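You operate a simulated robot arm through the tools that you are given. There is no shell and no other tool. Be economical: measure what you need, move in short steps, check, and stop when the job is done.

Carry out the task below with a simulated robot arm. There is one attempt and no reset: what you move stays moved.

## Task
Fit the tape that the order board names, clamp the carton and tape it shut.
Fine: one pass of the tape head, then park it again.

It is judged by the outcome, as a careful person would: the job done as asked, and still so three seconds after it is handed in. It fails if anything else is knocked over, pushed out of place, dropped, spilled or broken.

## Robot
A 6-joint arm with a two-finger parallel gripper, fixed in place. Base frame: the origin is at the foot of the arm, x ahead of it, y to its left, z up; the work surface is at about z = 0.78. Units: m, degrees, N and s.
With the tool pointing down near the work surface it reaches from about 0.34 to 0.82 m from the base axis. Its first joint turns from -166.0 to 166.0 degrees. Payload 3.91 kg.
The TCP is the grasp point between the finger pads, 0.03 m short of the fingertips. In the tool frame z runs along the fingers and y along their closing line. Largest opening 0.11 m; finger width 0.02, thickness 0.01; the body of the gripper, 0.048 by 0.112 m, starts 0.055 m behind the TCP.
Orientation is told as [roll, pitch, yaw] about the base's x, y, z axes, in that order, counted from this pose: with the fingers straight down and closing along the base's y, the tool's x points along the base's -x, its y along +y and its z along -z.

## Interface
- The arm moves only by the tool nudge_tool. Its argument "motion" is a list of rows, each an object of numbers (a shift or turn left out is 0, a gripper value left out holds the last): "x", "y", "z": the shift along the base's x, y, z in m; "ax", "ay", "az": the turn, a rotation vector about the base's x, y, z in rad; "claw": the opening, from 0 (shut) to 1 (fully open). In form: [{"x": .., "y": .., "z": .., "ax": .., "ay": .., "az": .., "claw": ..}, ...]. A call has 1 to 20 rows; each row shifts and turns the commanded pose from where the row before left it. A row lasts 0.2 s, in which the tool goes at most 0.05 m and 8.6 degrees; a call with a longer step from one row to the next is refused whole, and so is a gripper value outside its range. A pose out of reach is approached as far as the arm can. The call stops where the force on the tool passes 60 N (or 10 N more than at its start, if that is more) or the arm is blocked; 0.2 s more then pass. The fingers move at their own pace (about 0.045 m/s each) and stop on an object; they squeeze with about 33 N. The grip force told is the motor's: it shows also when the fingers shut on nothing. Time passes only in rows, and 0.2 s behind the last, so rows that do not move let the fingers close. The reply holds the time, the measured pose of the TCP, the force on the tool along the base axes, the opening and the grip force, in the units named above and with some noise, with the torque about the TCP (base axes, N m) and any sound that the robot's microphone picked up, and new pictures: "show" is both (left out), scene, wrist or none.
- Cameras (640 x 400 px; columns grow to the right, rows downward): "scene" is fixed at [0.0512, 0.5008, 1.5]; the picture's right is [-0.41, -0.91, 0.00], its down [-0.63, 0.28, -0.72] and it looks along [0.66, -0.30, -0.69] (base axes); focal length 255 px, centre (320, 200). "wrist" rides on the gripper at [0.077, 0.007, -0.114] in the tool frame; the picture's right is [-0.09, 1.00, 0.00], its down [-0.80, -0.07, -0.59] and it looks along [-0.59, -0.05, 0.80] (tool axes); focal length 270 px, centre (320, 200).
- slide_trunk(by): slides the trunk up (or, below 0, down) by that many m; the arm rides with it, the base frame stays. It gives what a move gives, with no picture.
- measure_at(camera, pixels): there is no depth. For up to 12 entries [column, row, z] of the newest picture of that camera ("zoom" is the newest enlarged one), the place [x, y] in the base frame at which the ray of that pixel passes the height z, good to about 0.003 m. The clock stands still meanwhile.
- enlarge(camera, box): a new picture of the part [left, top, right, bottom] of that camera's present view, enlarged. The clock stands still meanwhile.
- job_done(): hands the job in; it is judged then, once.

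Work in short steps. Measure before you move; look again where a grasp or a placing could have gone wrong, and mend it. You have 80 turns and 200 pictures in all, those below and enlarged ones among them. Open the gripper and draw the arm clear of the work before you hand the job in, unless the task says otherwise; then end with one line.

The tools are called after "Call:" by a JSON object that holds its "name" and its "arguments". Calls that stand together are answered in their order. nudge_tool: Moves the arm, as the interface text tells. Its arguments: {"type":"object","properties":{"motion":{"type":"array","items":{"type":"object","properties":{"x":{"type":"number"},"y":{"type":"number"},"z":{"type":"number"},"ax":{"type":"number"},"ay":{"type":"number"},"az":{"type":"number"},"claw":{"type":"number"}}}},"show":{"type":"string","enum":["both","scene","wrist","none"]}},"required":["motion"]} The other tools are called the same way: slide_trunk (by) slides the trunk up or down; measure_at (camera, pixels) gives the place at which the rays of pixels pass given heights; enlarge (camera, box) takes an enlarged picture of a part of a camera's view; job_done () hands the job in.

At the start:

```text
t: 0.0
eef_pos: [0.3133, 0.3097, 1.3169]
orientation: [-0.1, -0.1, 0.1]
ft_force: [-0.2, 0.6, -0.9]
ft_torque: [0.0, 0.02, -0.01]
width: 0.1101
gripper_force: 0.1
trunk travel left (down, up): [-0.575, 0.035]
```

scene: 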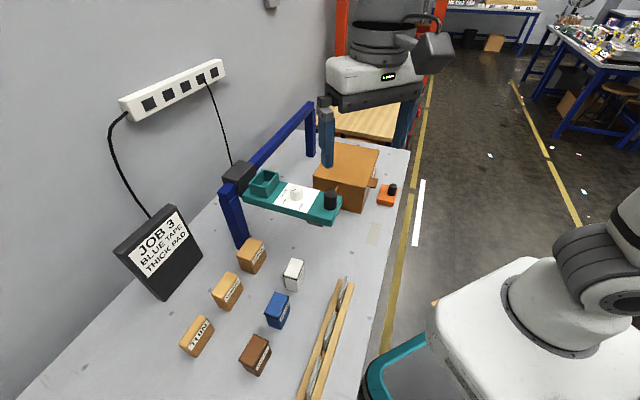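
wrist: 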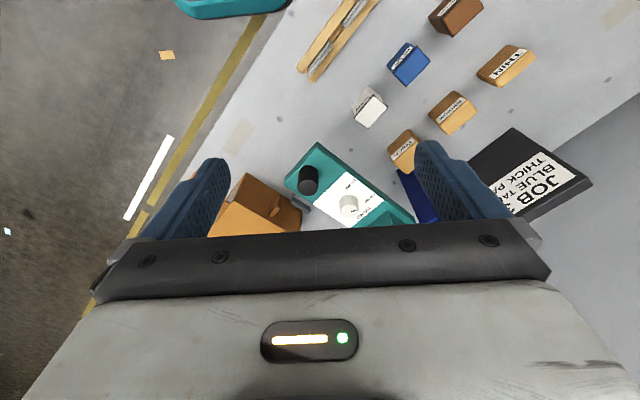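

The board at (160,240) says JOB 3, blue tape, thick pad. I enlarge the board, the tape head and the blocks to see details.

Call:
{"name": "enlarge", "arguments": {"camera": "scene", "box": [220, 90, 420, 230]}}

Call:
{"name": "enlarge", "arguments": {"camera": "scene", "box": [110, 190, 310, 390]}}

Call:
{"name": "enlarge", "arguments": {"camera": "wrist", "box": [200, 60, 600, 240]}}

```text
2.86 times, centred on (320, 160) of scene
```

zoom: 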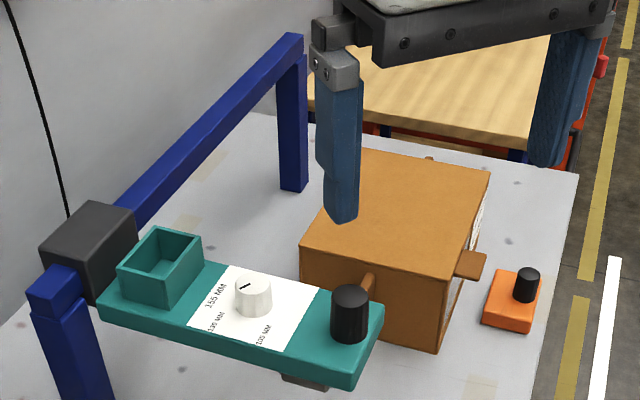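

```text
2.00 times, centred on (210, 290) of scene
```

zoom: 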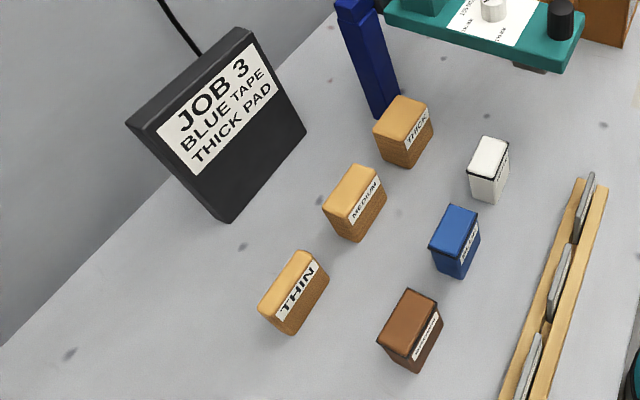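

```text
1.60 times, centred on (400, 150) of wrist
```

zoom: 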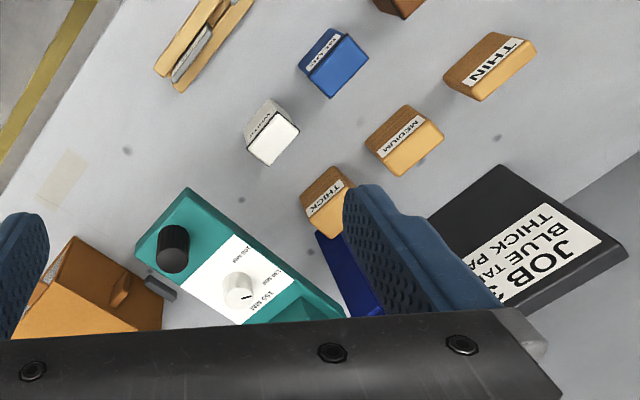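

The pad blocks, tape cartridges, the head with a dial, the orange piece at (388,195) and the rack need closer looks. I measure key points first.

Call:
{"name": "measure_at", "arguments": {"camera": "scene", "pixels": [[293, 288, 0.78], [277, 325, 0.78], [256, 372, 0.78], [386, 205, 0.78], [333, 160, 0.9], [347, 208, 0.78], [331, 200, 0.95], [265, 178, 0.95], [242, 247, 0.78], [373, 228, 0.78], [405, 150, 0.78], [340, 290, 0.78]]}}

Call:
{"name": "enlarge", "arguments": {"camera": "scene", "box": [300, 130, 420, 230]}}

Call:
{"name": "enlarge", "arguments": {"camera": "scene", "box": [290, 270, 370, 400]}}

Call:
{"name": "enlarge", "arguments": {"camera": "scene", "box": [215, 150, 355, 240]}}

```text
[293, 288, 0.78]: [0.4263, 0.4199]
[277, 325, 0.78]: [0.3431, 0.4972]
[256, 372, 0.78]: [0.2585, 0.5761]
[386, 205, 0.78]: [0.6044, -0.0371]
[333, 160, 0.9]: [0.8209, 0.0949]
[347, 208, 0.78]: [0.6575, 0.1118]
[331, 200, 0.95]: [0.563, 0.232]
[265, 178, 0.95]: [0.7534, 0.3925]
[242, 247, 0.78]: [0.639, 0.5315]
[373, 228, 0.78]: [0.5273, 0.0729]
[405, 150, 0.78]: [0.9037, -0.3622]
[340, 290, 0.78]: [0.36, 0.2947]
```

```text
4.00 times, centred on (360, 180) of scene
```

zoom: 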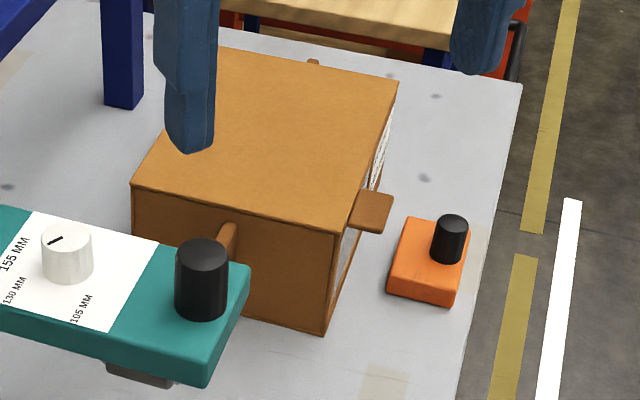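

```text
3.08 times, centred on (330, 335) of scene
```

zoom: 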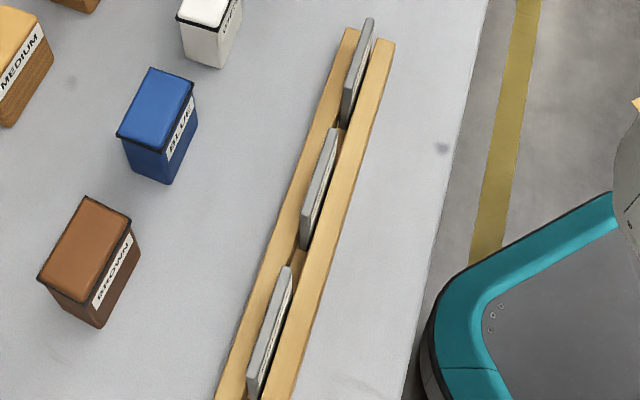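

```text
4.44 times, centred on (285, 195) of scene
```

zoom: 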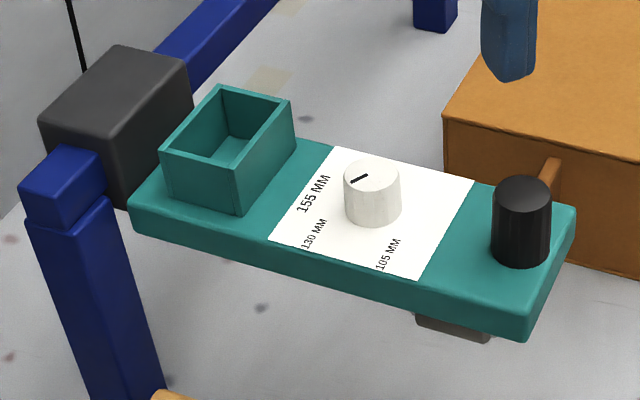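

The table is rotated relative to the base. I measure the table edge, rail ends and carton corners to get its axes.

Call:
{"name": "measure_at", "arguments": {"camera": "scene", "pixels": [[410, 150, 0.78], [372, 325, 0.78], [361, 210, 0.78], [314, 189, 0.9], [385, 150, 0.9], [360, 187, 0.9], [352, 390, 0.78], [230, 187, 1.0], [310, 105, 1.0], [333, 142, 0.9]]}}

```text
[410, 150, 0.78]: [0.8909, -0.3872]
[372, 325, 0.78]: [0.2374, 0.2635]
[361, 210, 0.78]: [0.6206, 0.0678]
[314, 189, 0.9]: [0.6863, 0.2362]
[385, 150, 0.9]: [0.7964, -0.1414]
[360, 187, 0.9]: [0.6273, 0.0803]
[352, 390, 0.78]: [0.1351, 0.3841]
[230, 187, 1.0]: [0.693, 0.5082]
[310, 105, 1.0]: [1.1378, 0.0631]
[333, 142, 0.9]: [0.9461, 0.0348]
```

I re-measure carton corners using the precise zoomed pixels.

Call:
{"name": "measure_at", "arguments": {"camera": "scene", "pixels": [[313, 176.3, 0.91], [364.3, 188.3, 0.91], [379.5, 150.5, 0.91], [360.8, 213.7, 0.78], [364.3, 188.3, 0.885], [364.3, 188.3, 0.935], [390, 204, 0.78], [393, 184, 0.83]]}}

Call:
{"name": "nudge_tool", "arguments": {"motion": [{"x": 0.0, "y": -0.05, "az": 0.14}, {"x": 0.0, "y": -0.05, "az": 0.14}, {"x": 0.0, "y": -0.05, "az": 0.14}, {"x": 0.0, "y": -0.05, "az": 0.14}, {"x": 0.0, "y": -0.05, "az": 0.14}, {"x": 0.02, "y": -0.045, "az": 0.085}, {"x": 0.03, "y": -0.03}, {"x": 0.03, "y": -0.03}, {"x": 0.03, "y": -0.03}]}}

```text
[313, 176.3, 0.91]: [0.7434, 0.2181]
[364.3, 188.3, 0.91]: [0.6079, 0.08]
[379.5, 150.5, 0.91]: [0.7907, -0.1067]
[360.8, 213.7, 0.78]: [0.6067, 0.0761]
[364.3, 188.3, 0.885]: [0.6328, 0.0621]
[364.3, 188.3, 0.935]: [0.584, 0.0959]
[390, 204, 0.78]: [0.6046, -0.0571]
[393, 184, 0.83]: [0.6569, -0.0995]
```

```text
t: 2.0
eef_pos: [0.4255, -0.0768, 1.3156]
orientation: [0.0, -0.1, 45.0]
ft_force: [1.3, 0.6, 0.4]
ft_torque: [0.02, 0.01, 0.0]
width: 0.1102
gripper_force: 0.0
trunk travel left (down, up): [-0.575, 0.035]
```

scene: 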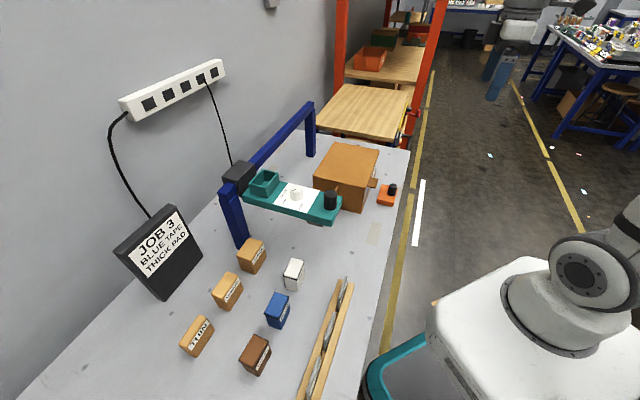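
wrist: 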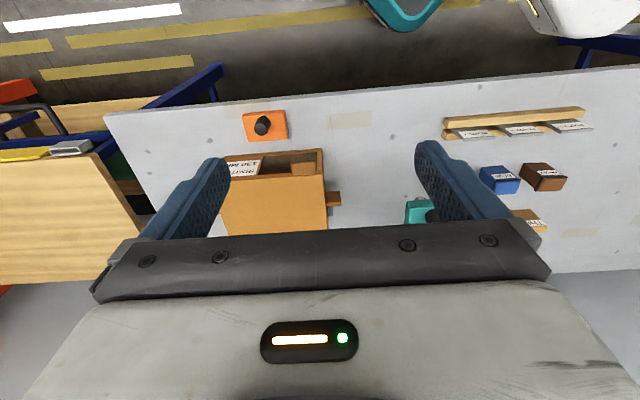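

Carton height fits 0.13 m. I enlarge the carton's near face and the rack in this wrist view.

Call:
{"name": "enlarge", "arguments": {"camera": "wrist", "box": [200, 90, 380, 240]}}

Call:
{"name": "enlarge", "arguments": {"camera": "wrist", "box": [430, 90, 610, 240]}}

```text
2.67 times, centred on (290, 165) of wrist
```

zoom: 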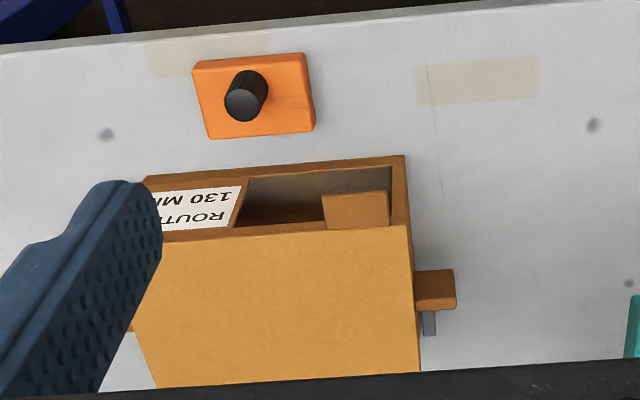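

```text
2.67 times, centred on (520, 165) of wrist
```

zoom: 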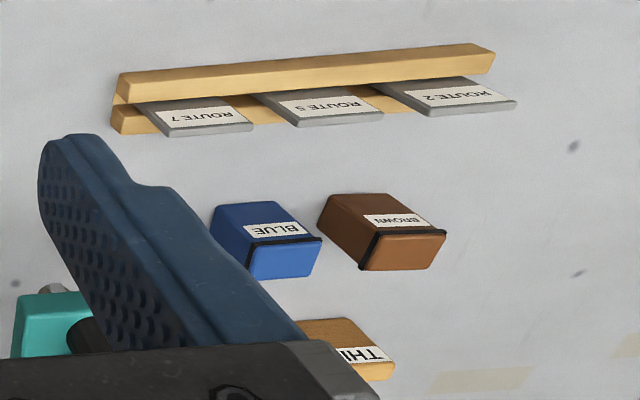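

The carton label reads "130 MM" and a route. The front has an open window. I go lower and tilt to view the front face directly.

Call:
{"name": "nudge_tool", "arguments": {"motion": [{"x": 0.0206, "y": -0.006, "z": -0.039, "ax": 0.046, "ay": -0.046}, {"x": 0.0206, "y": -0.006, "z": -0.039, "ax": 0.046, "ay": -0.046}, {"x": 0.0206, "y": -0.006, "z": -0.039, "ax": 0.046, "ay": -0.046}, {"x": 0.0206, "y": -0.006, "z": -0.039, "ax": 0.046, "ay": -0.046}, {"x": 0.0206, "y": -0.006, "z": -0.039, "ax": 0.046, "ay": -0.046}, {"x": 0.0206, "y": -0.006, "z": -0.039, "ax": 0.046, "ay": -0.046}, {"x": 0.0206, "y": -0.006, "z": -0.039, "ax": 0.046, "ay": -0.046}, {"x": 0.0206, "y": -0.006, "z": -0.039, "ax": 0.046, "ay": -0.046}], "show": "wrist"}}

```text
t: 3.8
eef_pos: [0.5876, -0.1239, 1.0041]
orientation: [0.0, -29.9, 44.9]
ft_force: [0.7, -0.5, 1.0]
ft_torque: [0.03, 0.0, 0.01]
width: 0.1099
gripper_force: 0.2
trunk travel left (down, up): [-0.575, 0.035]
```

wrist: 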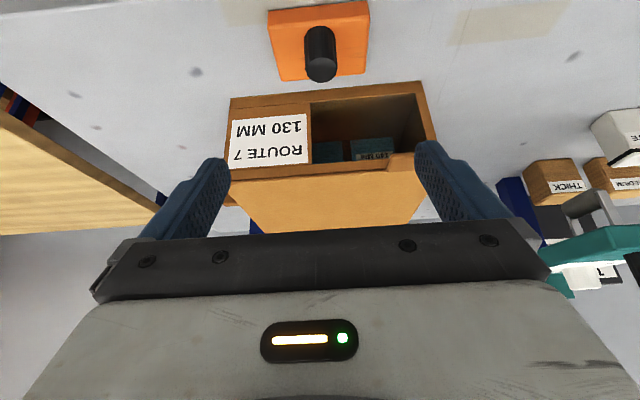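

The label says ROUTE 7 / 130 MM; the window shows something inside. I enlarge it.

Call:
{"name": "enlarge", "arguments": {"camera": "wrist", "box": [210, 0, 450, 240]}}

Call:
{"name": "enlarge", "arguments": {"camera": "wrist", "box": [500, 90, 640, 310]}}

```text
1.67 times, centred on (330, 120) of wrist
```

zoom: 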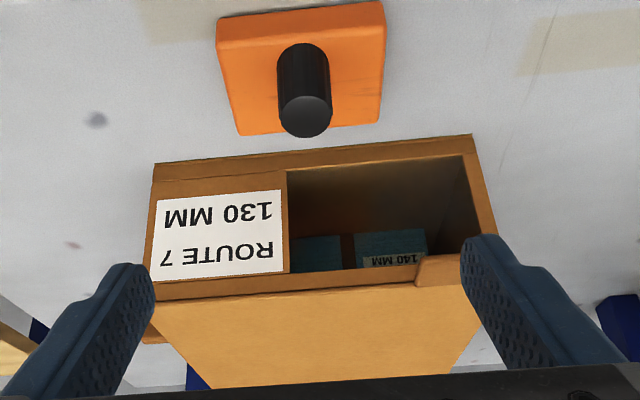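

```text
1.82 times, centred on (570, 200) of wrist
```

zoom: 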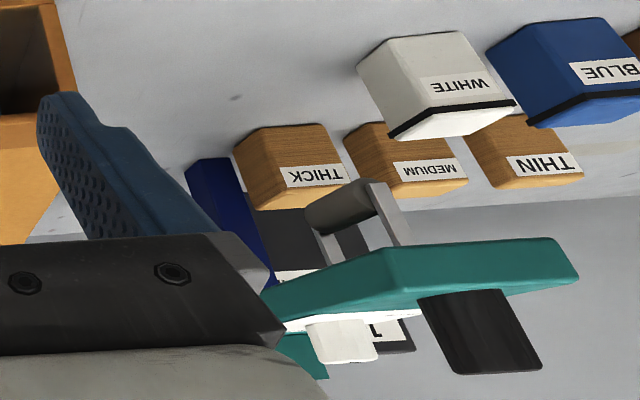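

Inside are two teal blocks, one marked 140 MM. I move lower and flatter to see the front face and the tab at its top edge better.

Call:
{"name": "nudge_tool", "arguments": {"motion": [{"x": -0.008, "y": -0.008, "z": -0.02, "ax": 0.05, "ay": -0.05}, {"x": -0.008, "y": -0.008, "z": -0.02, "ax": 0.05, "ay": -0.05}, {"x": -0.008, "y": -0.008, "z": -0.02, "ax": 0.05, "ay": -0.05}, {"x": -0.008, "y": -0.008, "z": -0.02, "ax": 0.05, "ay": -0.05}], "show": "wrist"}}

Call:
{"name": "enlarge", "arguments": {"camera": "wrist", "box": [200, 0, 460, 220]}}

```text
t: 4.8
eef_pos: [0.557, -0.1551, 0.9245]
orientation: [0.0, -46.1, 45.0]
ft_force: [-0.6, -0.9, 0.4]
ft_torque: [0.01, 0.0, 0.0]
width: 0.1102
gripper_force: 0.1
trunk travel left (down, up): [-0.575, 0.035]
```

wrist: 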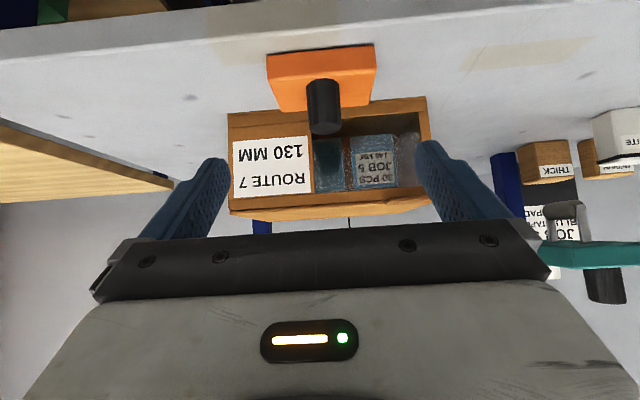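

```text
1.82 times, centred on (330, 110) of wrist
```

zoom: 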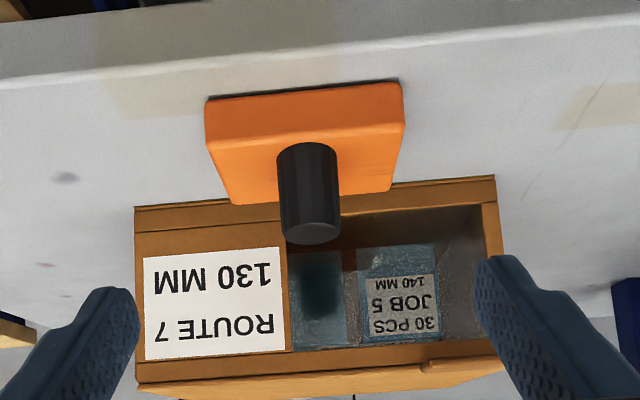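

The window is film; the content's "JOB 5 / 140 MM" is unrelated, the carton's own label is 130 MM. I lift, straighten the tool and view the tape head from above.

Call:
{"name": "nudge_tool", "arguments": {"motion": [{"z": 0.049, "ax": -0.094, "ay": 0.094}, {"z": 0.049, "ax": -0.094, "ay": 0.094}, {"z": 0.049, "ax": -0.094, "ay": 0.094}, {"z": 0.049, "ax": -0.094, "ay": 0.094}, {"z": 0.049, "ax": -0.094, "ay": 0.094}, {"z": 0.049, "ax": -0.094, "ay": 0.094}, {"x": 0.004, "y": 0.045}, {"x": 0.004, "y": 0.045}, {"x": 0.004, "y": 0.045}, {"x": 0.004, "y": 0.045}, {"x": 0.004, "y": 0.045}, {"x": 0.004, "y": 0.045}, {"x": 0.004, "y": 0.045}, {"x": 0.004, "y": 0.045}, {"x": 0.004, "y": 0.045}, {"x": 0.004, "y": 0.045}], "show": "wrist"}}

Call:
{"name": "enlarge", "arguments": {"camera": "wrist", "box": [200, 0, 460, 240]}}

```text
t: 8.2
eef_pos: [0.5961, 0.2965, 1.2191]
orientation: [0.0, -0.2, 44.9]
ft_force: [-0.1, -0.8, 0.0]
ft_torque: [-0.02, 0.0, 0.01]
width: 0.1101
gripper_force: 0.0
trunk travel left (down, up): [-0.575, 0.035]
```

wrist: 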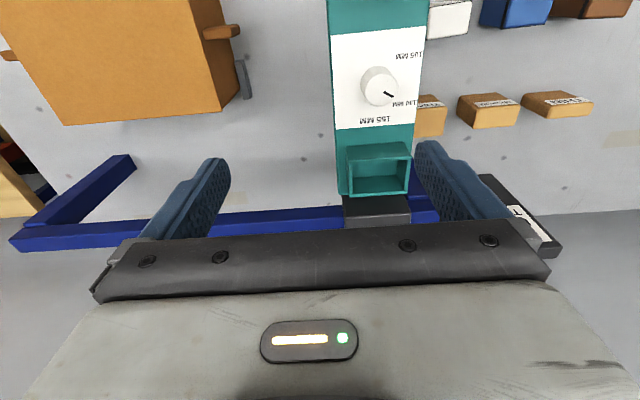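

```text
1.67 times, centred on (330, 120) of wrist
```

zoom: 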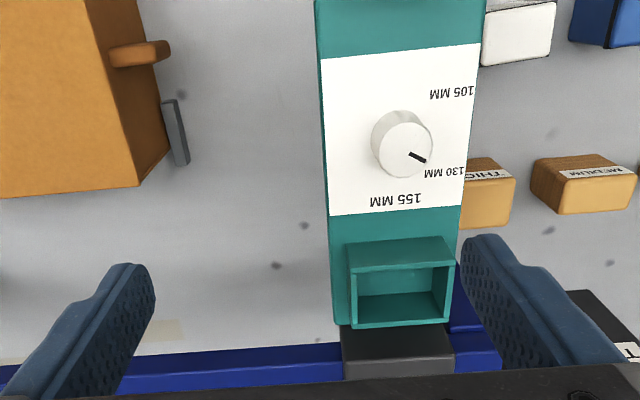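

The dial pointer seems near 130 MM; I enlarge it strongly to be sure.

Call:
{"name": "enlarge", "arguments": {"camera": "wrist", "box": [325, 20, 425, 130]}}

Call:
{"name": "enlarge", "arguments": {"camera": "wrist", "box": [180, 0, 300, 110]}}

```text
3.64 times, centred on (375, 75) of wrist
```

zoom: 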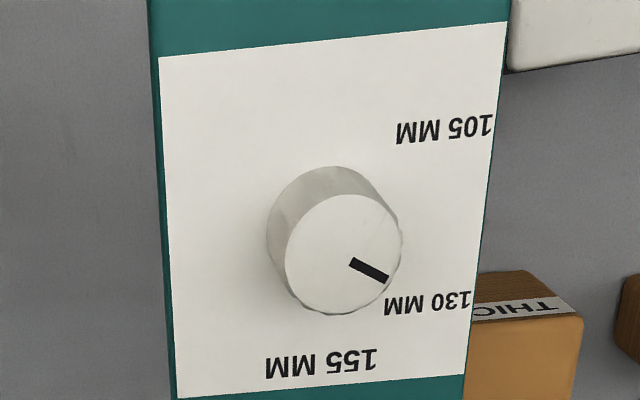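

```text
3.64 times, centred on (240, 55) of wrist
```

zoom: 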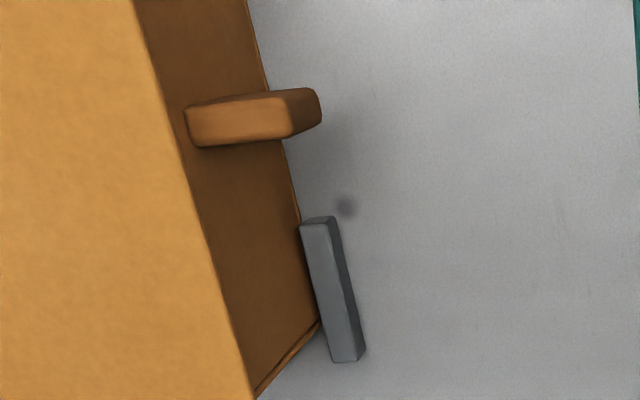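

Pointer appears at 130. I verify with plane measurements, and measure cartridge socket and the blue cartridge.

Call:
{"name": "measure_at", "arguments": {"camera": "wrist", "pixels": [[346, 195, 1.0], [407, 193, 1.0], [352, 150, 1.0], [410, 158, 1.0], [335, 128, 1.0], [415, 123, 1.0], [373, 88, 1.0], [430, 5, 0.83], [470, 5, 0.83], [470, 35, 0.83], [328, 0, 1.0]]}}

Call:
{"name": "nudge_tool", "arguments": {"motion": [{"x": -0.035, "y": 0.0}, {"x": -0.035, "y": 0.0}, {"x": -0.035, "y": 0.0}, {"x": -0.035, "y": 0.0}], "show": "both"}}

```text
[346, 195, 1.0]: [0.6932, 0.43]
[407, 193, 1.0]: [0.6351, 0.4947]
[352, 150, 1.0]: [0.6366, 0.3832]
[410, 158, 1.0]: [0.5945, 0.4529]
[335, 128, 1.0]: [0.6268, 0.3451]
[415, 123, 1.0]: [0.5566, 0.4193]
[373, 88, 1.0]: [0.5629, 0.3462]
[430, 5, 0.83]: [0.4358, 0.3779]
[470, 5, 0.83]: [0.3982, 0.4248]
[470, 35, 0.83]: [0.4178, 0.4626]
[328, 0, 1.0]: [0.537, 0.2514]
```

```text
t: 9.2
eef_pos: [0.4539, 0.2953, 1.2192]
orientation: [0.0, -0.3, 45.0]
ft_force: [0.6, -0.3, -0.9]
ft_torque: [-0.01, -0.03, 0.0]
width: 0.1098
gripper_force: 0.0
trunk travel left (down, up): [-0.575, 0.035]
```

scene: 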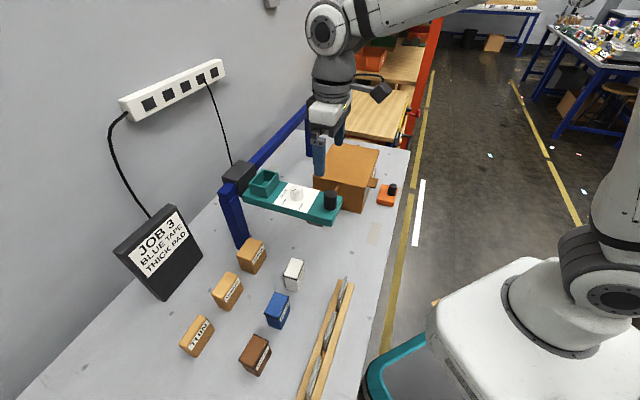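
wrist: 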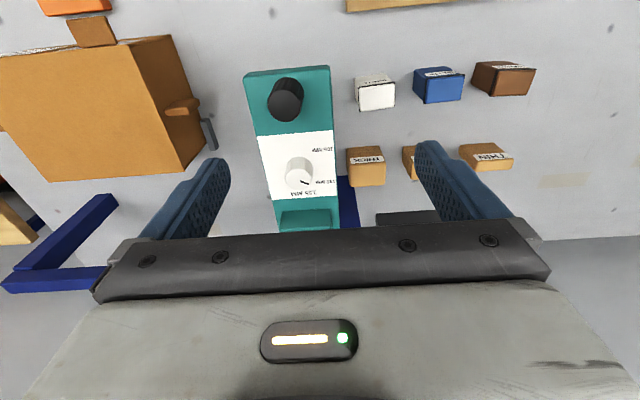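

I triangulate the black handle top and plate corner across both cameras, and blue cartridge corners.

Call:
{"name": "enlarge", "arguments": {"camera": "wrist", "box": [230, 50, 350, 240]}}

Call:
{"name": "measure_at", "arguments": {"camera": "wrist", "pixels": [[287, 107, 0.95], [287, 107, 1.0], [287, 107, 1.05], [245, 75, 0.95], [245, 75, 1.0], [299, 179, 1.0], [299, 179, 0.95]]}}

Call:
{"name": "measure_at", "arguments": {"camera": "scene", "pixels": [[330.5, 195, 0.95], [330.5, 195, 1.0], [330.5, 195, 1.05], [341.5, 206, 0.9], [341.5, 206, 0.95], [341.5, 206, 1.0], [296.5, 190, 0.95], [296.5, 190, 1.0]]}}

Call:
{"name": "enlarge", "arguments": {"camera": "scene", "box": [220, 160, 350, 240]}}

```text
2.11 times, centred on (290, 145) of wrist
```

zoom: 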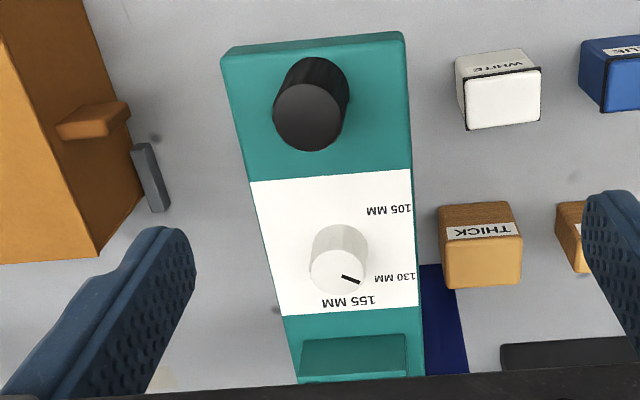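

```text
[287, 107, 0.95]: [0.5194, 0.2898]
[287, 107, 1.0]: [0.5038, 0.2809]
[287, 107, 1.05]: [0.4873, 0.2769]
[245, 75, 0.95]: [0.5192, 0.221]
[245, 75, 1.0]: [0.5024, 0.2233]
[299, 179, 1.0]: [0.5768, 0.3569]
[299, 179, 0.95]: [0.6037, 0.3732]
```

```text
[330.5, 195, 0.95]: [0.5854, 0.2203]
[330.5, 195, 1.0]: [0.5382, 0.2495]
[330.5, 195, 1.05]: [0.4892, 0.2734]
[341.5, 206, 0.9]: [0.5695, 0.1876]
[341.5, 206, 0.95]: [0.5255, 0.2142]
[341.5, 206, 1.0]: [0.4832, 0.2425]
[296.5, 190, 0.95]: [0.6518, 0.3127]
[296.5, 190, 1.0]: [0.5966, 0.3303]
```

```text
4.92 times, centred on (285, 200) of scene
```

zoom: 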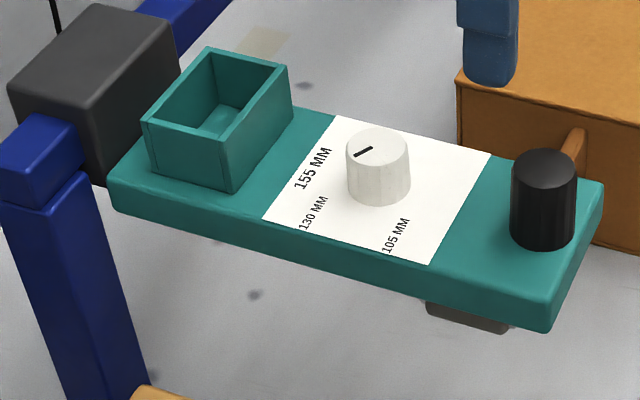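

I re-measure the plate corner with the corrected pixel (342.5,197) and the dial directions.

Call:
{"name": "measure_at", "arguments": {"camera": "scene", "pixels": [[342.5, 197, 0.95], [342.5, 197, 1.0], [331, 173.7, 1.0]]}}

Call:
{"name": "measure_at", "arguments": {"camera": "wrist", "pixels": [[298.5, 178.6, 1.03], [309, 184.3, 1.03], [326.5, 182, 0.99], [303.3, 193.3, 0.99], [322.2, 150.2, 0.99], [298.5, 178.6, 1.02], [244, 73, 0.98], [330, 68, 0.98], [412, 101, 0.83], [455, 104, 0.83], [463, 73, 0.83], [417, 68, 0.83]]}}

Call:
{"name": "enlarge", "arguments": {"camera": "wrist", "box": [340, 50, 550, 180]}}

```text
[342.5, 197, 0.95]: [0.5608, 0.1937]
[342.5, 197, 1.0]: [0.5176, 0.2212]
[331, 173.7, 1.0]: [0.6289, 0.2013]
```

```text
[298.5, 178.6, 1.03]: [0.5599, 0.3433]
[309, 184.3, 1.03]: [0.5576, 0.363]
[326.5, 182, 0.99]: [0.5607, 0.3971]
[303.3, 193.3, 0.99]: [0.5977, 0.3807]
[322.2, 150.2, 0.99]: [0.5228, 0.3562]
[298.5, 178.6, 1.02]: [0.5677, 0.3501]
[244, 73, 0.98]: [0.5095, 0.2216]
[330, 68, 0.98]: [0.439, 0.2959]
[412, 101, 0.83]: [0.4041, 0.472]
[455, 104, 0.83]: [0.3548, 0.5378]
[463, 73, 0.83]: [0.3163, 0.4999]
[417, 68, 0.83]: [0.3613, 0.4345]
```

```text
3.05 times, centred on (445, 115) of wrist
```

zoom: 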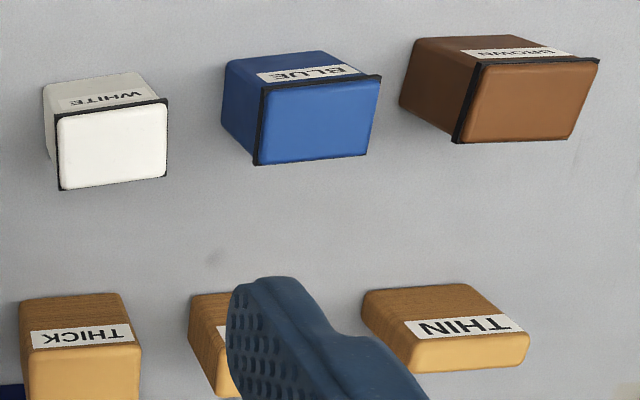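

The dial is at 130 (pointer and label both in +y direction). Now I enlarge the blue cartridge in the scene to triangulate its size.

Call:
{"name": "enlarge", "arguments": {"camera": "scene", "box": [255, 250, 315, 340]}}

```text
4.44 times, centred on (285, 295) of scene
```

zoom: 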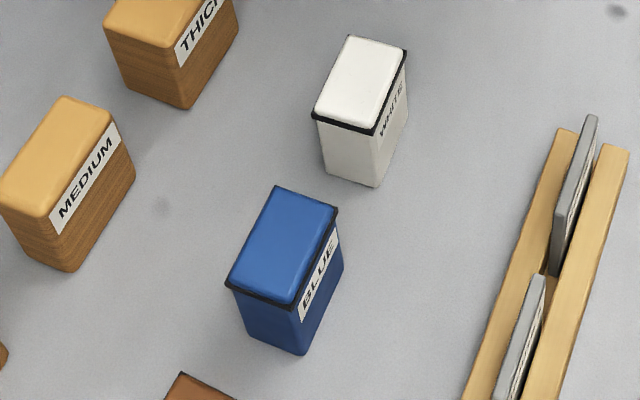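

Call:
{"name": "measure_at", "arguments": {"camera": "zoom", "pixels": [[228, 286, 0.85], [295, 303, 0.85], [337, 210, 0.85], [276, 187, 0.85], [303, 355, 0.78], [344, 265, 0.78], [245, 337, 0.78], [295, 303, 0.84], [295, 303, 0.86], [337, 210, 0.84]]}}

Call:
{"name": "measure_at", "arguments": {"camera": "wrist", "pixels": [[424, 103, 0.85], [461, 100, 0.85], [464, 75, 0.85], [427, 77.5, 0.85], [424, 103, 0.83], [424, 103, 0.87], [464, 75, 0.83], [464, 75, 0.87]]}}

```text
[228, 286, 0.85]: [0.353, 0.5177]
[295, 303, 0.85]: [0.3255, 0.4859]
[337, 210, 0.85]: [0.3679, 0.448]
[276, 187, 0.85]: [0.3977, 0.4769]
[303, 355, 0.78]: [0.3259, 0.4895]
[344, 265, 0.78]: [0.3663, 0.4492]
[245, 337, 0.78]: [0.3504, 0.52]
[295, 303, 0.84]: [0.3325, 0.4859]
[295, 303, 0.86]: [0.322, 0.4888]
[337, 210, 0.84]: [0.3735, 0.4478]
```

```text
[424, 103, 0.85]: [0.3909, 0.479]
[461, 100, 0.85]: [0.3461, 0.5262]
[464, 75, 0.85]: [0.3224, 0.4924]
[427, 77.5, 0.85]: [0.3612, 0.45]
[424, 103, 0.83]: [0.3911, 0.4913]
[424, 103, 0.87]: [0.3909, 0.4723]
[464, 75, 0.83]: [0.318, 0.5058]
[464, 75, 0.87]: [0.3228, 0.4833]
```

Blue cartridge: centre about (0.361,0.482), 0.058 along u, 0.042 along v, top z 0.85. Now the socket: corners in scene zoom measured via original pixels.

Call:
{"name": "measure_at", "arguments": {"camera": "scene", "pixels": [[248.8, 184.1, 1.045], [262, 168.9, 1.045], [279.3, 173.2, 1.045], [267.1, 188.4, 1.045], [248.8, 184.1, 1.03], [279.3, 173.2, 1.03], [279.3, 173.2, 1.06], [251, 194.7, 1.0], [267, 197.9, 1.0], [295.4, 191.4, 1.035]]}}

Call:
{"name": "nudge_tool", "arguments": {"motion": [{"x": 0.03, "y": -0.01}, {"x": 0.03, "y": -0.01}, {"x": 0.03, "y": -0.01}, {"x": 0.03, "y": -0.01}], "show": "wrist"}}

Call:
{"name": "enlarge", "arguments": {"camera": "wrist", "box": [280, 100, 460, 230]}}

```text
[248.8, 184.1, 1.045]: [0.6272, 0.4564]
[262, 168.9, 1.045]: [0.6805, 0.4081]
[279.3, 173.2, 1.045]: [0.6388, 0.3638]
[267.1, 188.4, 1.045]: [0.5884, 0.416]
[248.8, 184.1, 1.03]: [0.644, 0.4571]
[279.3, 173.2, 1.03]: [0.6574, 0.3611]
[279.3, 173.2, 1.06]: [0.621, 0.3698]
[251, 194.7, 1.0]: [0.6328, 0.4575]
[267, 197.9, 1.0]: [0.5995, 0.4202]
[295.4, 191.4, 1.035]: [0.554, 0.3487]
```

```text
t: 10.2
eef_pos: [0.5776, 0.2538, 1.2183]
orientation: [0.0, -0.3, 45.0]
ft_force: [-0.2, 0.0, 0.0]
ft_torque: [-0.01, 0.02, 0.03]
width: 0.1102
gripper_force: 0.0
trunk travel left (down, up): [-0.575, 0.035]
```

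wrist: 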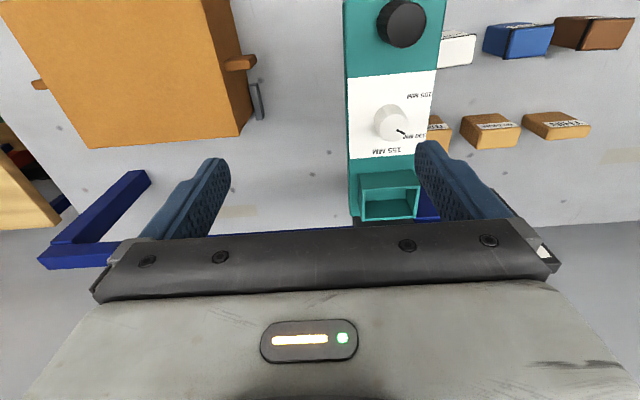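

```text
3.08 times, centred on (370, 165) of wrist
```

zoom: 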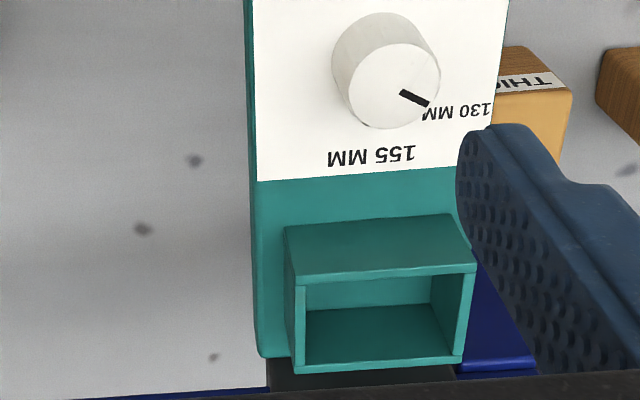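

Call:
{"name": "measure_at", "arguments": {"camera": "zoom", "pixels": [[294, 284, 1.045], [475, 262, 1.045], [463, 362, 1.045], [293, 373, 1.045], [294, 284, 1.06], [475, 262, 1.06], [294, 284, 1.03], [475, 262, 1.03], [305, 288, 1.045], [463, 270, 1.045], [452, 356, 1.045], [305, 366, 1.045]]}}

```text
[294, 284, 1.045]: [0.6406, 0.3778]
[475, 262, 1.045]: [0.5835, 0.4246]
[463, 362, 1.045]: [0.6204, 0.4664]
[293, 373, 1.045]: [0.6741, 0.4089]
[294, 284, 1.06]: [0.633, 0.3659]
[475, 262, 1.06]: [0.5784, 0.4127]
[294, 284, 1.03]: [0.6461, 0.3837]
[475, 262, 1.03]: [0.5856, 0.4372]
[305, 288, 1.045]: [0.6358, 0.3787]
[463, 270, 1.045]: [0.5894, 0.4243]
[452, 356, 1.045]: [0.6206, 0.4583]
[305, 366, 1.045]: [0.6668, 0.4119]
```

Socket centre ≈ (0.627,0.413), rim z ≈ 1.052, same orientation as the cartridge. I go above the blue cartridge with the claw narrowed to 0.075 m and check alignment.

Call:
{"name": "nudge_tool", "arguments": {"motion": [{"x": -0.0314, "y": 0.0329, "claw": 0.68}, {"x": -0.0314, "y": 0.0329}, {"x": -0.0314, "y": 0.0329}, {"x": -0.0314, "y": 0.0329}, {"x": -0.0314, "y": 0.0329}, {"x": -0.0314, "y": 0.0329}, {"x": -0.0314, "y": 0.0329}, {"z": -0.0447}, {"z": -0.0447}, {"z": -0.0447}, {"z": -0.0447}, {"z": -0.0447}, {"z": -0.0447}]}}

Call:
{"name": "enlarge", "arguments": {"camera": "wrist", "box": [180, 60, 480, 260]}}

Call:
{"name": "enlarge", "arguments": {"camera": "scene", "box": [220, 220, 340, 340]}}

```text
t: 13.0
eef_pos: [0.3574, 0.4852, 0.95]
orientation: [0.0, -0.3, 44.9]
ft_force: [0.7, 0.6, 0.0]
ft_torque: [0.03, -0.01, 0.01]
width: 0.0749
gripper_force: 0.0
trunk travel left (down, up): [-0.575, 0.035]
```

scene: 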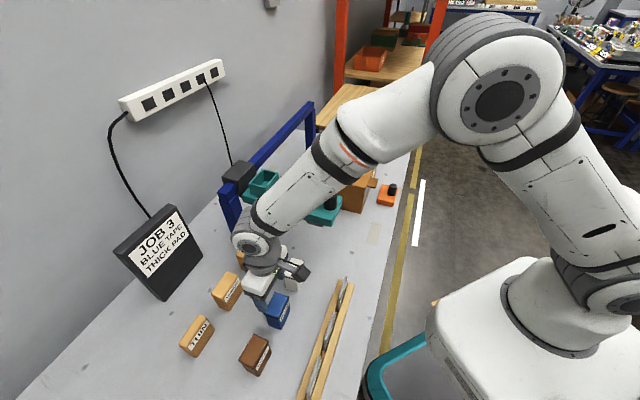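
wrist: 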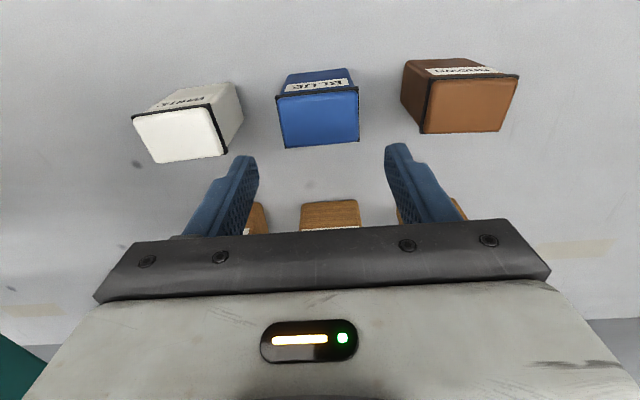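

```text
2.00 times, centred on (330, 160) of wrist
```

zoom: 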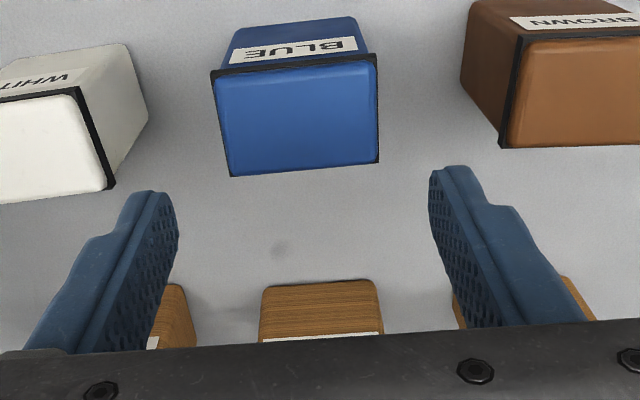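

```text
3.33 times, centred on (280, 280) of scene
```

zoom: 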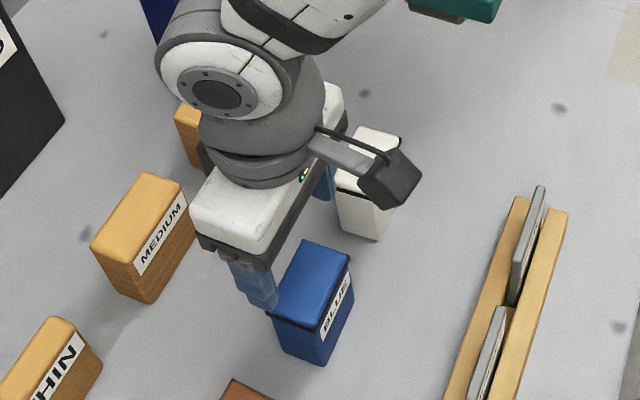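

Call:
{"name": "measure_at", "arguments": {"camera": "wrist", "pixels": [[275.5, 97.5, 0.848], [358, 90, 0.848], [359.5, 141, 0.848], [285, 148, 0.848], [244, 158, 0.92], [389, 148, 0.92]]}}

```text
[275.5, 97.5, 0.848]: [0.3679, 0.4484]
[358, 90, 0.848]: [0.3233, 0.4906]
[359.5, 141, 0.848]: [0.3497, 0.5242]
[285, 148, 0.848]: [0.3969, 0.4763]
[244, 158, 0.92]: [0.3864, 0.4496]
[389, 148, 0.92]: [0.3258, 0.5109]
```

Cartridge centre (0.359,0.485) matches the TCP. I descend to z 0.853 and close.

Call:
{"name": "nudge_tool", "arguments": {"motion": [{"x": 0.002, "z": -0.04}, {"z": -0.04}, {"z": -0.017}, {"claw": 0.68}, {"claw": 0.3}, {"claw": 0.3}, {"claw": 0.3}, {"claw": 0.3}], "show": "wrist"}}

```text
t: 14.8
eef_pos: [0.358, 0.4851, 0.8543]
orientation: [0.0, -0.3, 45.1]
ft_force: [0.2, 0.3, -0.3]
ft_torque: [-0.02, 0.01, 0.0]
width: 0.0596
gripper_force: 32.8
trunk travel left (down, up): [-0.575, 0.035]
```

wrist: 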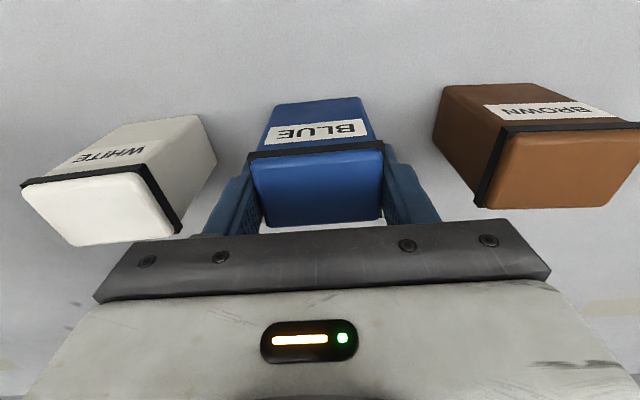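

Gripped (0.0596 m, 33 N). I lift to 1.2 and move over the socket.

Call:
{"name": "nudge_tool", "arguments": {"motion": [{"z": 0.03}, {"z": 0.045}, {"z": 0.045}, {"z": 0.045}, {"z": 0.045}, {"z": 0.045}, {"z": 0.045}, {"z": 0.045}, {"x": 0.0448, "y": -0.012}, {"x": 0.0448, "y": -0.012}, {"x": 0.0448, "y": -0.012}, {"x": 0.0448, "y": -0.012}, {"x": 0.0448, "y": -0.012}, {"x": 0.0448, "y": -0.012}, {"z": -0.02}]}}

Call:
{"name": "enlarge", "arguments": {"camera": "scene", "box": [210, 90, 350, 240]}}

Call:
{"name": "enlarge", "arguments": {"camera": "wrist", "box": [180, 40, 480, 240]}}

```text
t: 18.0
eef_pos: [0.6289, 0.4128, 1.179]
orientation: [0.0, -0.3, 45.1]
ft_force: [-0.9, 0.5, -1.2]
ft_torque: [0.01, 0.0, 0.0]
width: 0.0594
gripper_force: 33.4
trunk travel left (down, up): [-0.575, 0.035]
```

scene: 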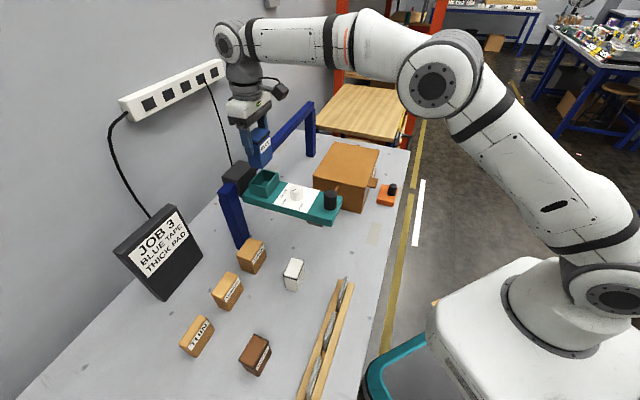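
wrist: 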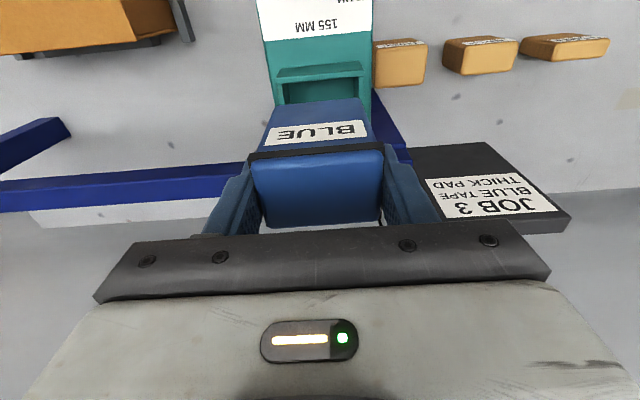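

```text
2.67 times, centred on (280, 165) of scene
```

zoom: 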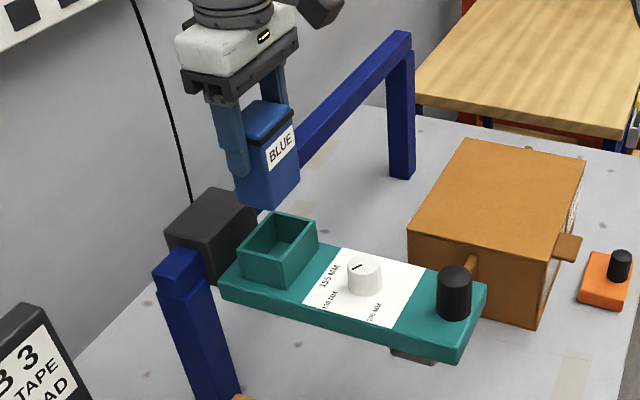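

```text
2.00 times, centred on (330, 140) of wrist
```

zoom: 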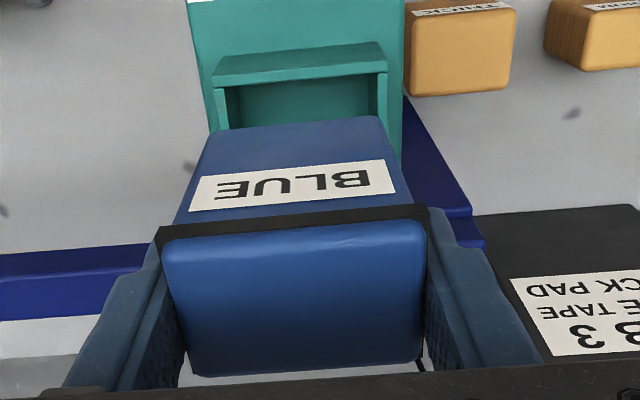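

A rear fence behind the carton is visible. I compare the socket's front rim with the cartridge's bottom front edge.

Call:
{"name": "measure_at", "arguments": {"camera": "zoom", "pixels": [[213, 88, 1.052], [388, 70, 1.052], [227, 92, 1.052], [374, 78, 1.052], [213, 132, 1.105], [380, 117, 1.105], [158, 230, 1.172], [428, 208, 1.172]]}}

```text
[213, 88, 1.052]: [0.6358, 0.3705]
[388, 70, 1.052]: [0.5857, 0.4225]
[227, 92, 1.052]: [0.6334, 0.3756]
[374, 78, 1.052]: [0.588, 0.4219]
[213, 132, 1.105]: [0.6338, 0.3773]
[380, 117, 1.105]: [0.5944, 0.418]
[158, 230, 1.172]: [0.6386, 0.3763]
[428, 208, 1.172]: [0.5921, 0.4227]
```

Close in u (within 2 mm). I descend to ~8 mm above the rim and check v from the scene.

Call:
{"name": "nudge_tool", "arguments": {"motion": [{"z": -0.02}, {"z": -0.02}]}}

Call:
{"name": "enlarge", "arguments": {"camera": "scene", "box": [225, 130, 305, 210]}}

Call:
{"name": "enlarge", "arguments": {"camera": "wrist", "box": [230, 20, 430, 170]}}

```text
t: 18.6
eef_pos: [0.6293, 0.4142, 1.1355]
orientation: [0.0, -0.2, 45.1]
ft_force: [-0.7, 0.9, -1.1]
ft_torque: [-0.01, -0.01, -0.03]
width: 0.0597
gripper_force: 32.9
trunk travel left (down, up): [-0.575, 0.035]
```

scene: 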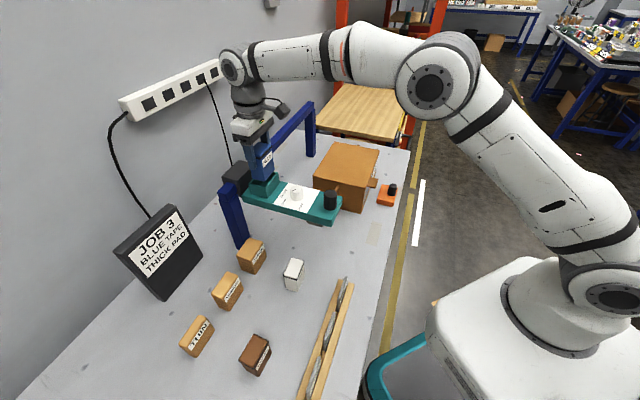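
wrist: 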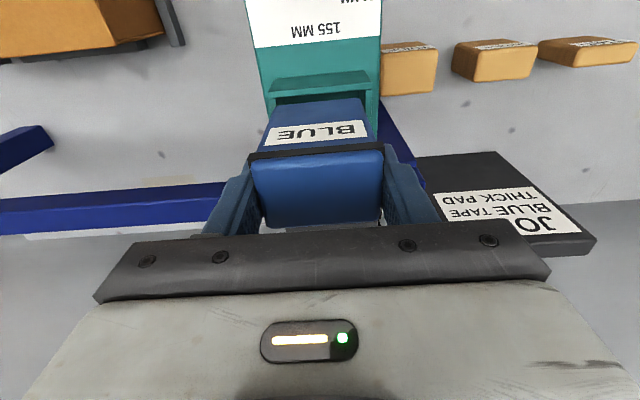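

```text
5.00 times, centred on (265, 170) of scene
```

zoom: 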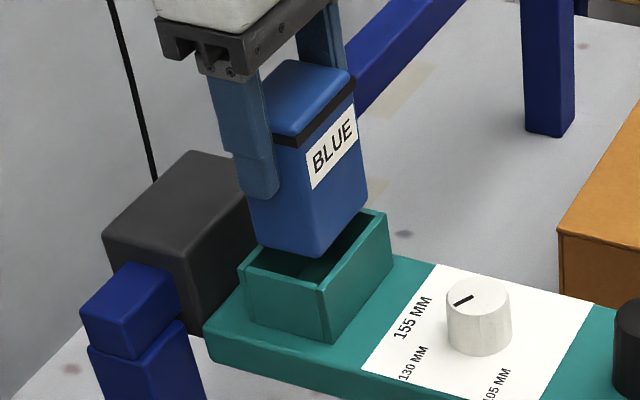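

```text
2.67 times, centred on (330, 95) of wrist
```

zoom: 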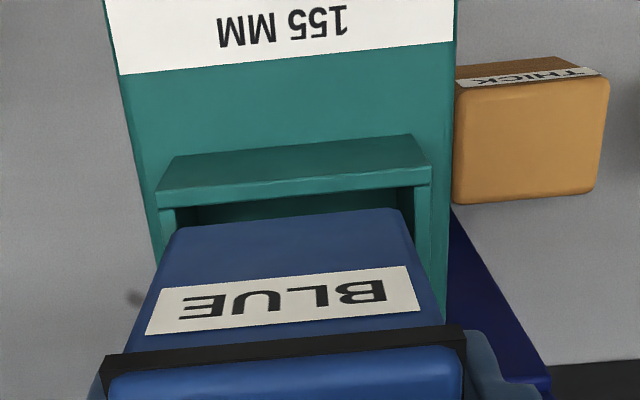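

Call:
{"name": "measure_at", "arguments": {"camera": "scene", "pixels": [[264, 181.5, 1.0615], [274.6, 172, 1.0615], [251.6, 178.5, 1.0615], [265.4, 188.2, 1.052], [278.6, 172.8, 1.052], [249.3, 183.8, 1.052]]}}

Call:
{"name": "measure_at", "arguments": {"camera": "zoom", "pixels": [[175, 228, 1.0615], [400, 208, 1.0615], [158, 205, 1.052], [431, 182, 1.052], [178, 207, 1.052], [414, 187, 1.052]]}}

```text
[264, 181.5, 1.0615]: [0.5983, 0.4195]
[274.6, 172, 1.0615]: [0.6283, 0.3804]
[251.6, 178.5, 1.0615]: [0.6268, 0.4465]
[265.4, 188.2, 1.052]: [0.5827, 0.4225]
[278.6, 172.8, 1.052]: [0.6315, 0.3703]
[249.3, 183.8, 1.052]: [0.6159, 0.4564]
```

```text
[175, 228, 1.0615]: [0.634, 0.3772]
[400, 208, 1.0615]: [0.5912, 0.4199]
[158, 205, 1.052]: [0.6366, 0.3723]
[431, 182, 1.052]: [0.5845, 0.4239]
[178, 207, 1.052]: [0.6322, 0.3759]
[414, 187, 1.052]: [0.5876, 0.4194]
```

The cartridge should shift ~2.5 mm toward −v and 1.5 mm toward −u. I correct and descend slightly, checking force.

Call:
{"name": "nudge_tool", "arguments": {"motion": [{"x": -0.0028, "y": -0.0008}, {"z": -0.006}, {"z": -0.006}, {"z": -0.004}], "show": "none"}}

Call:
{"name": "enlarge", "arguments": {"camera": "scene", "box": [235, 140, 295, 200]}}

```text
t: 19.6
eef_pos: [0.6243, 0.4121, 1.1261]
orientation: [-0.1, -0.6, 44.9]
ft_force: [2.4, 2.5, 18.8]
ft_torque: [0.0, 0.24, 0.05]
width: 0.0595
gripper_force: 32.8
trunk travel left (down, up): [-0.575, 0.035]
```

```text
6.67 times, centred on (265, 170) of scene
```

zoom: 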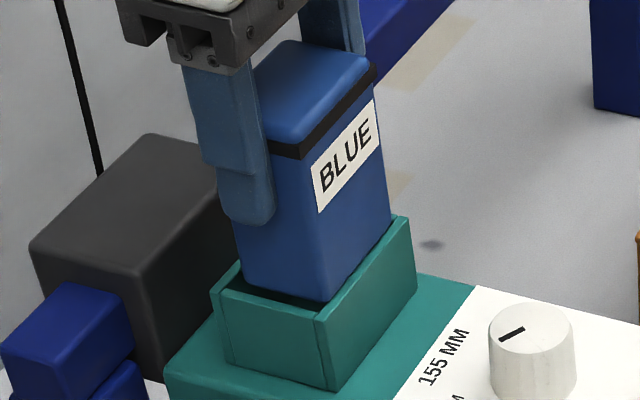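

Contact on the rim at the near (−u,−v) corner, 19 N. I raise slightly and re-read the free pose.

Call:
{"name": "nudge_tool", "arguments": {"motion": [{"z": 0.006}, {"z": 0.0}], "show": "wrist"}}

Call:
{"name": "enlarge", "arguments": {"camera": "wrist", "box": [230, 20, 430, 170]}}

Call:
{"name": "enlarge", "arguments": {"camera": "scene", "box": [235, 140, 295, 200]}}

```text
t: 20.2
eef_pos: [0.6255, 0.4116, 1.1271]
orientation: [0.0, -0.1, 44.9]
ft_force: [-0.2, 0.0, -1.2]
ft_torque: [0.02, 0.01, 0.01]
width: 0.0597
gripper_force: 32.1
trunk travel left (down, up): [-0.575, 0.035]
```

wrist: 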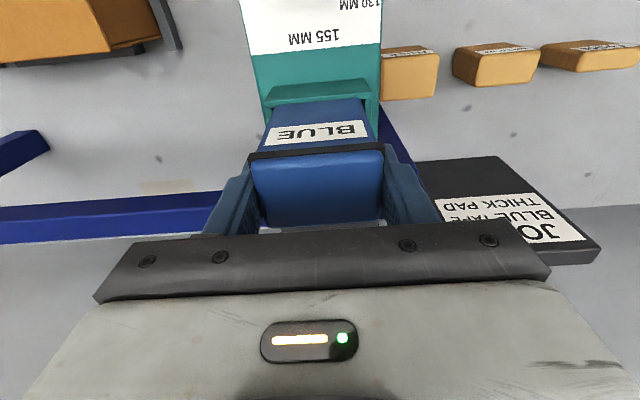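

```text
2.67 times, centred on (330, 95) of wrist
```

zoom: 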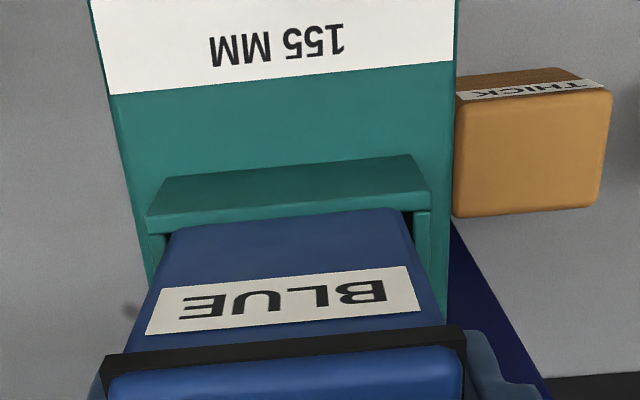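

```text
6.67 times, centred on (265, 170) of scene
```

zoom: 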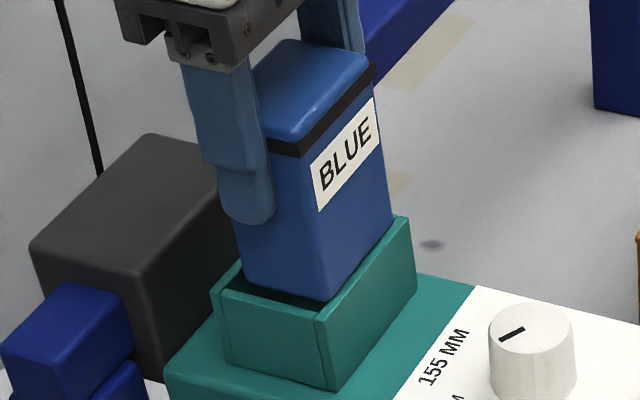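

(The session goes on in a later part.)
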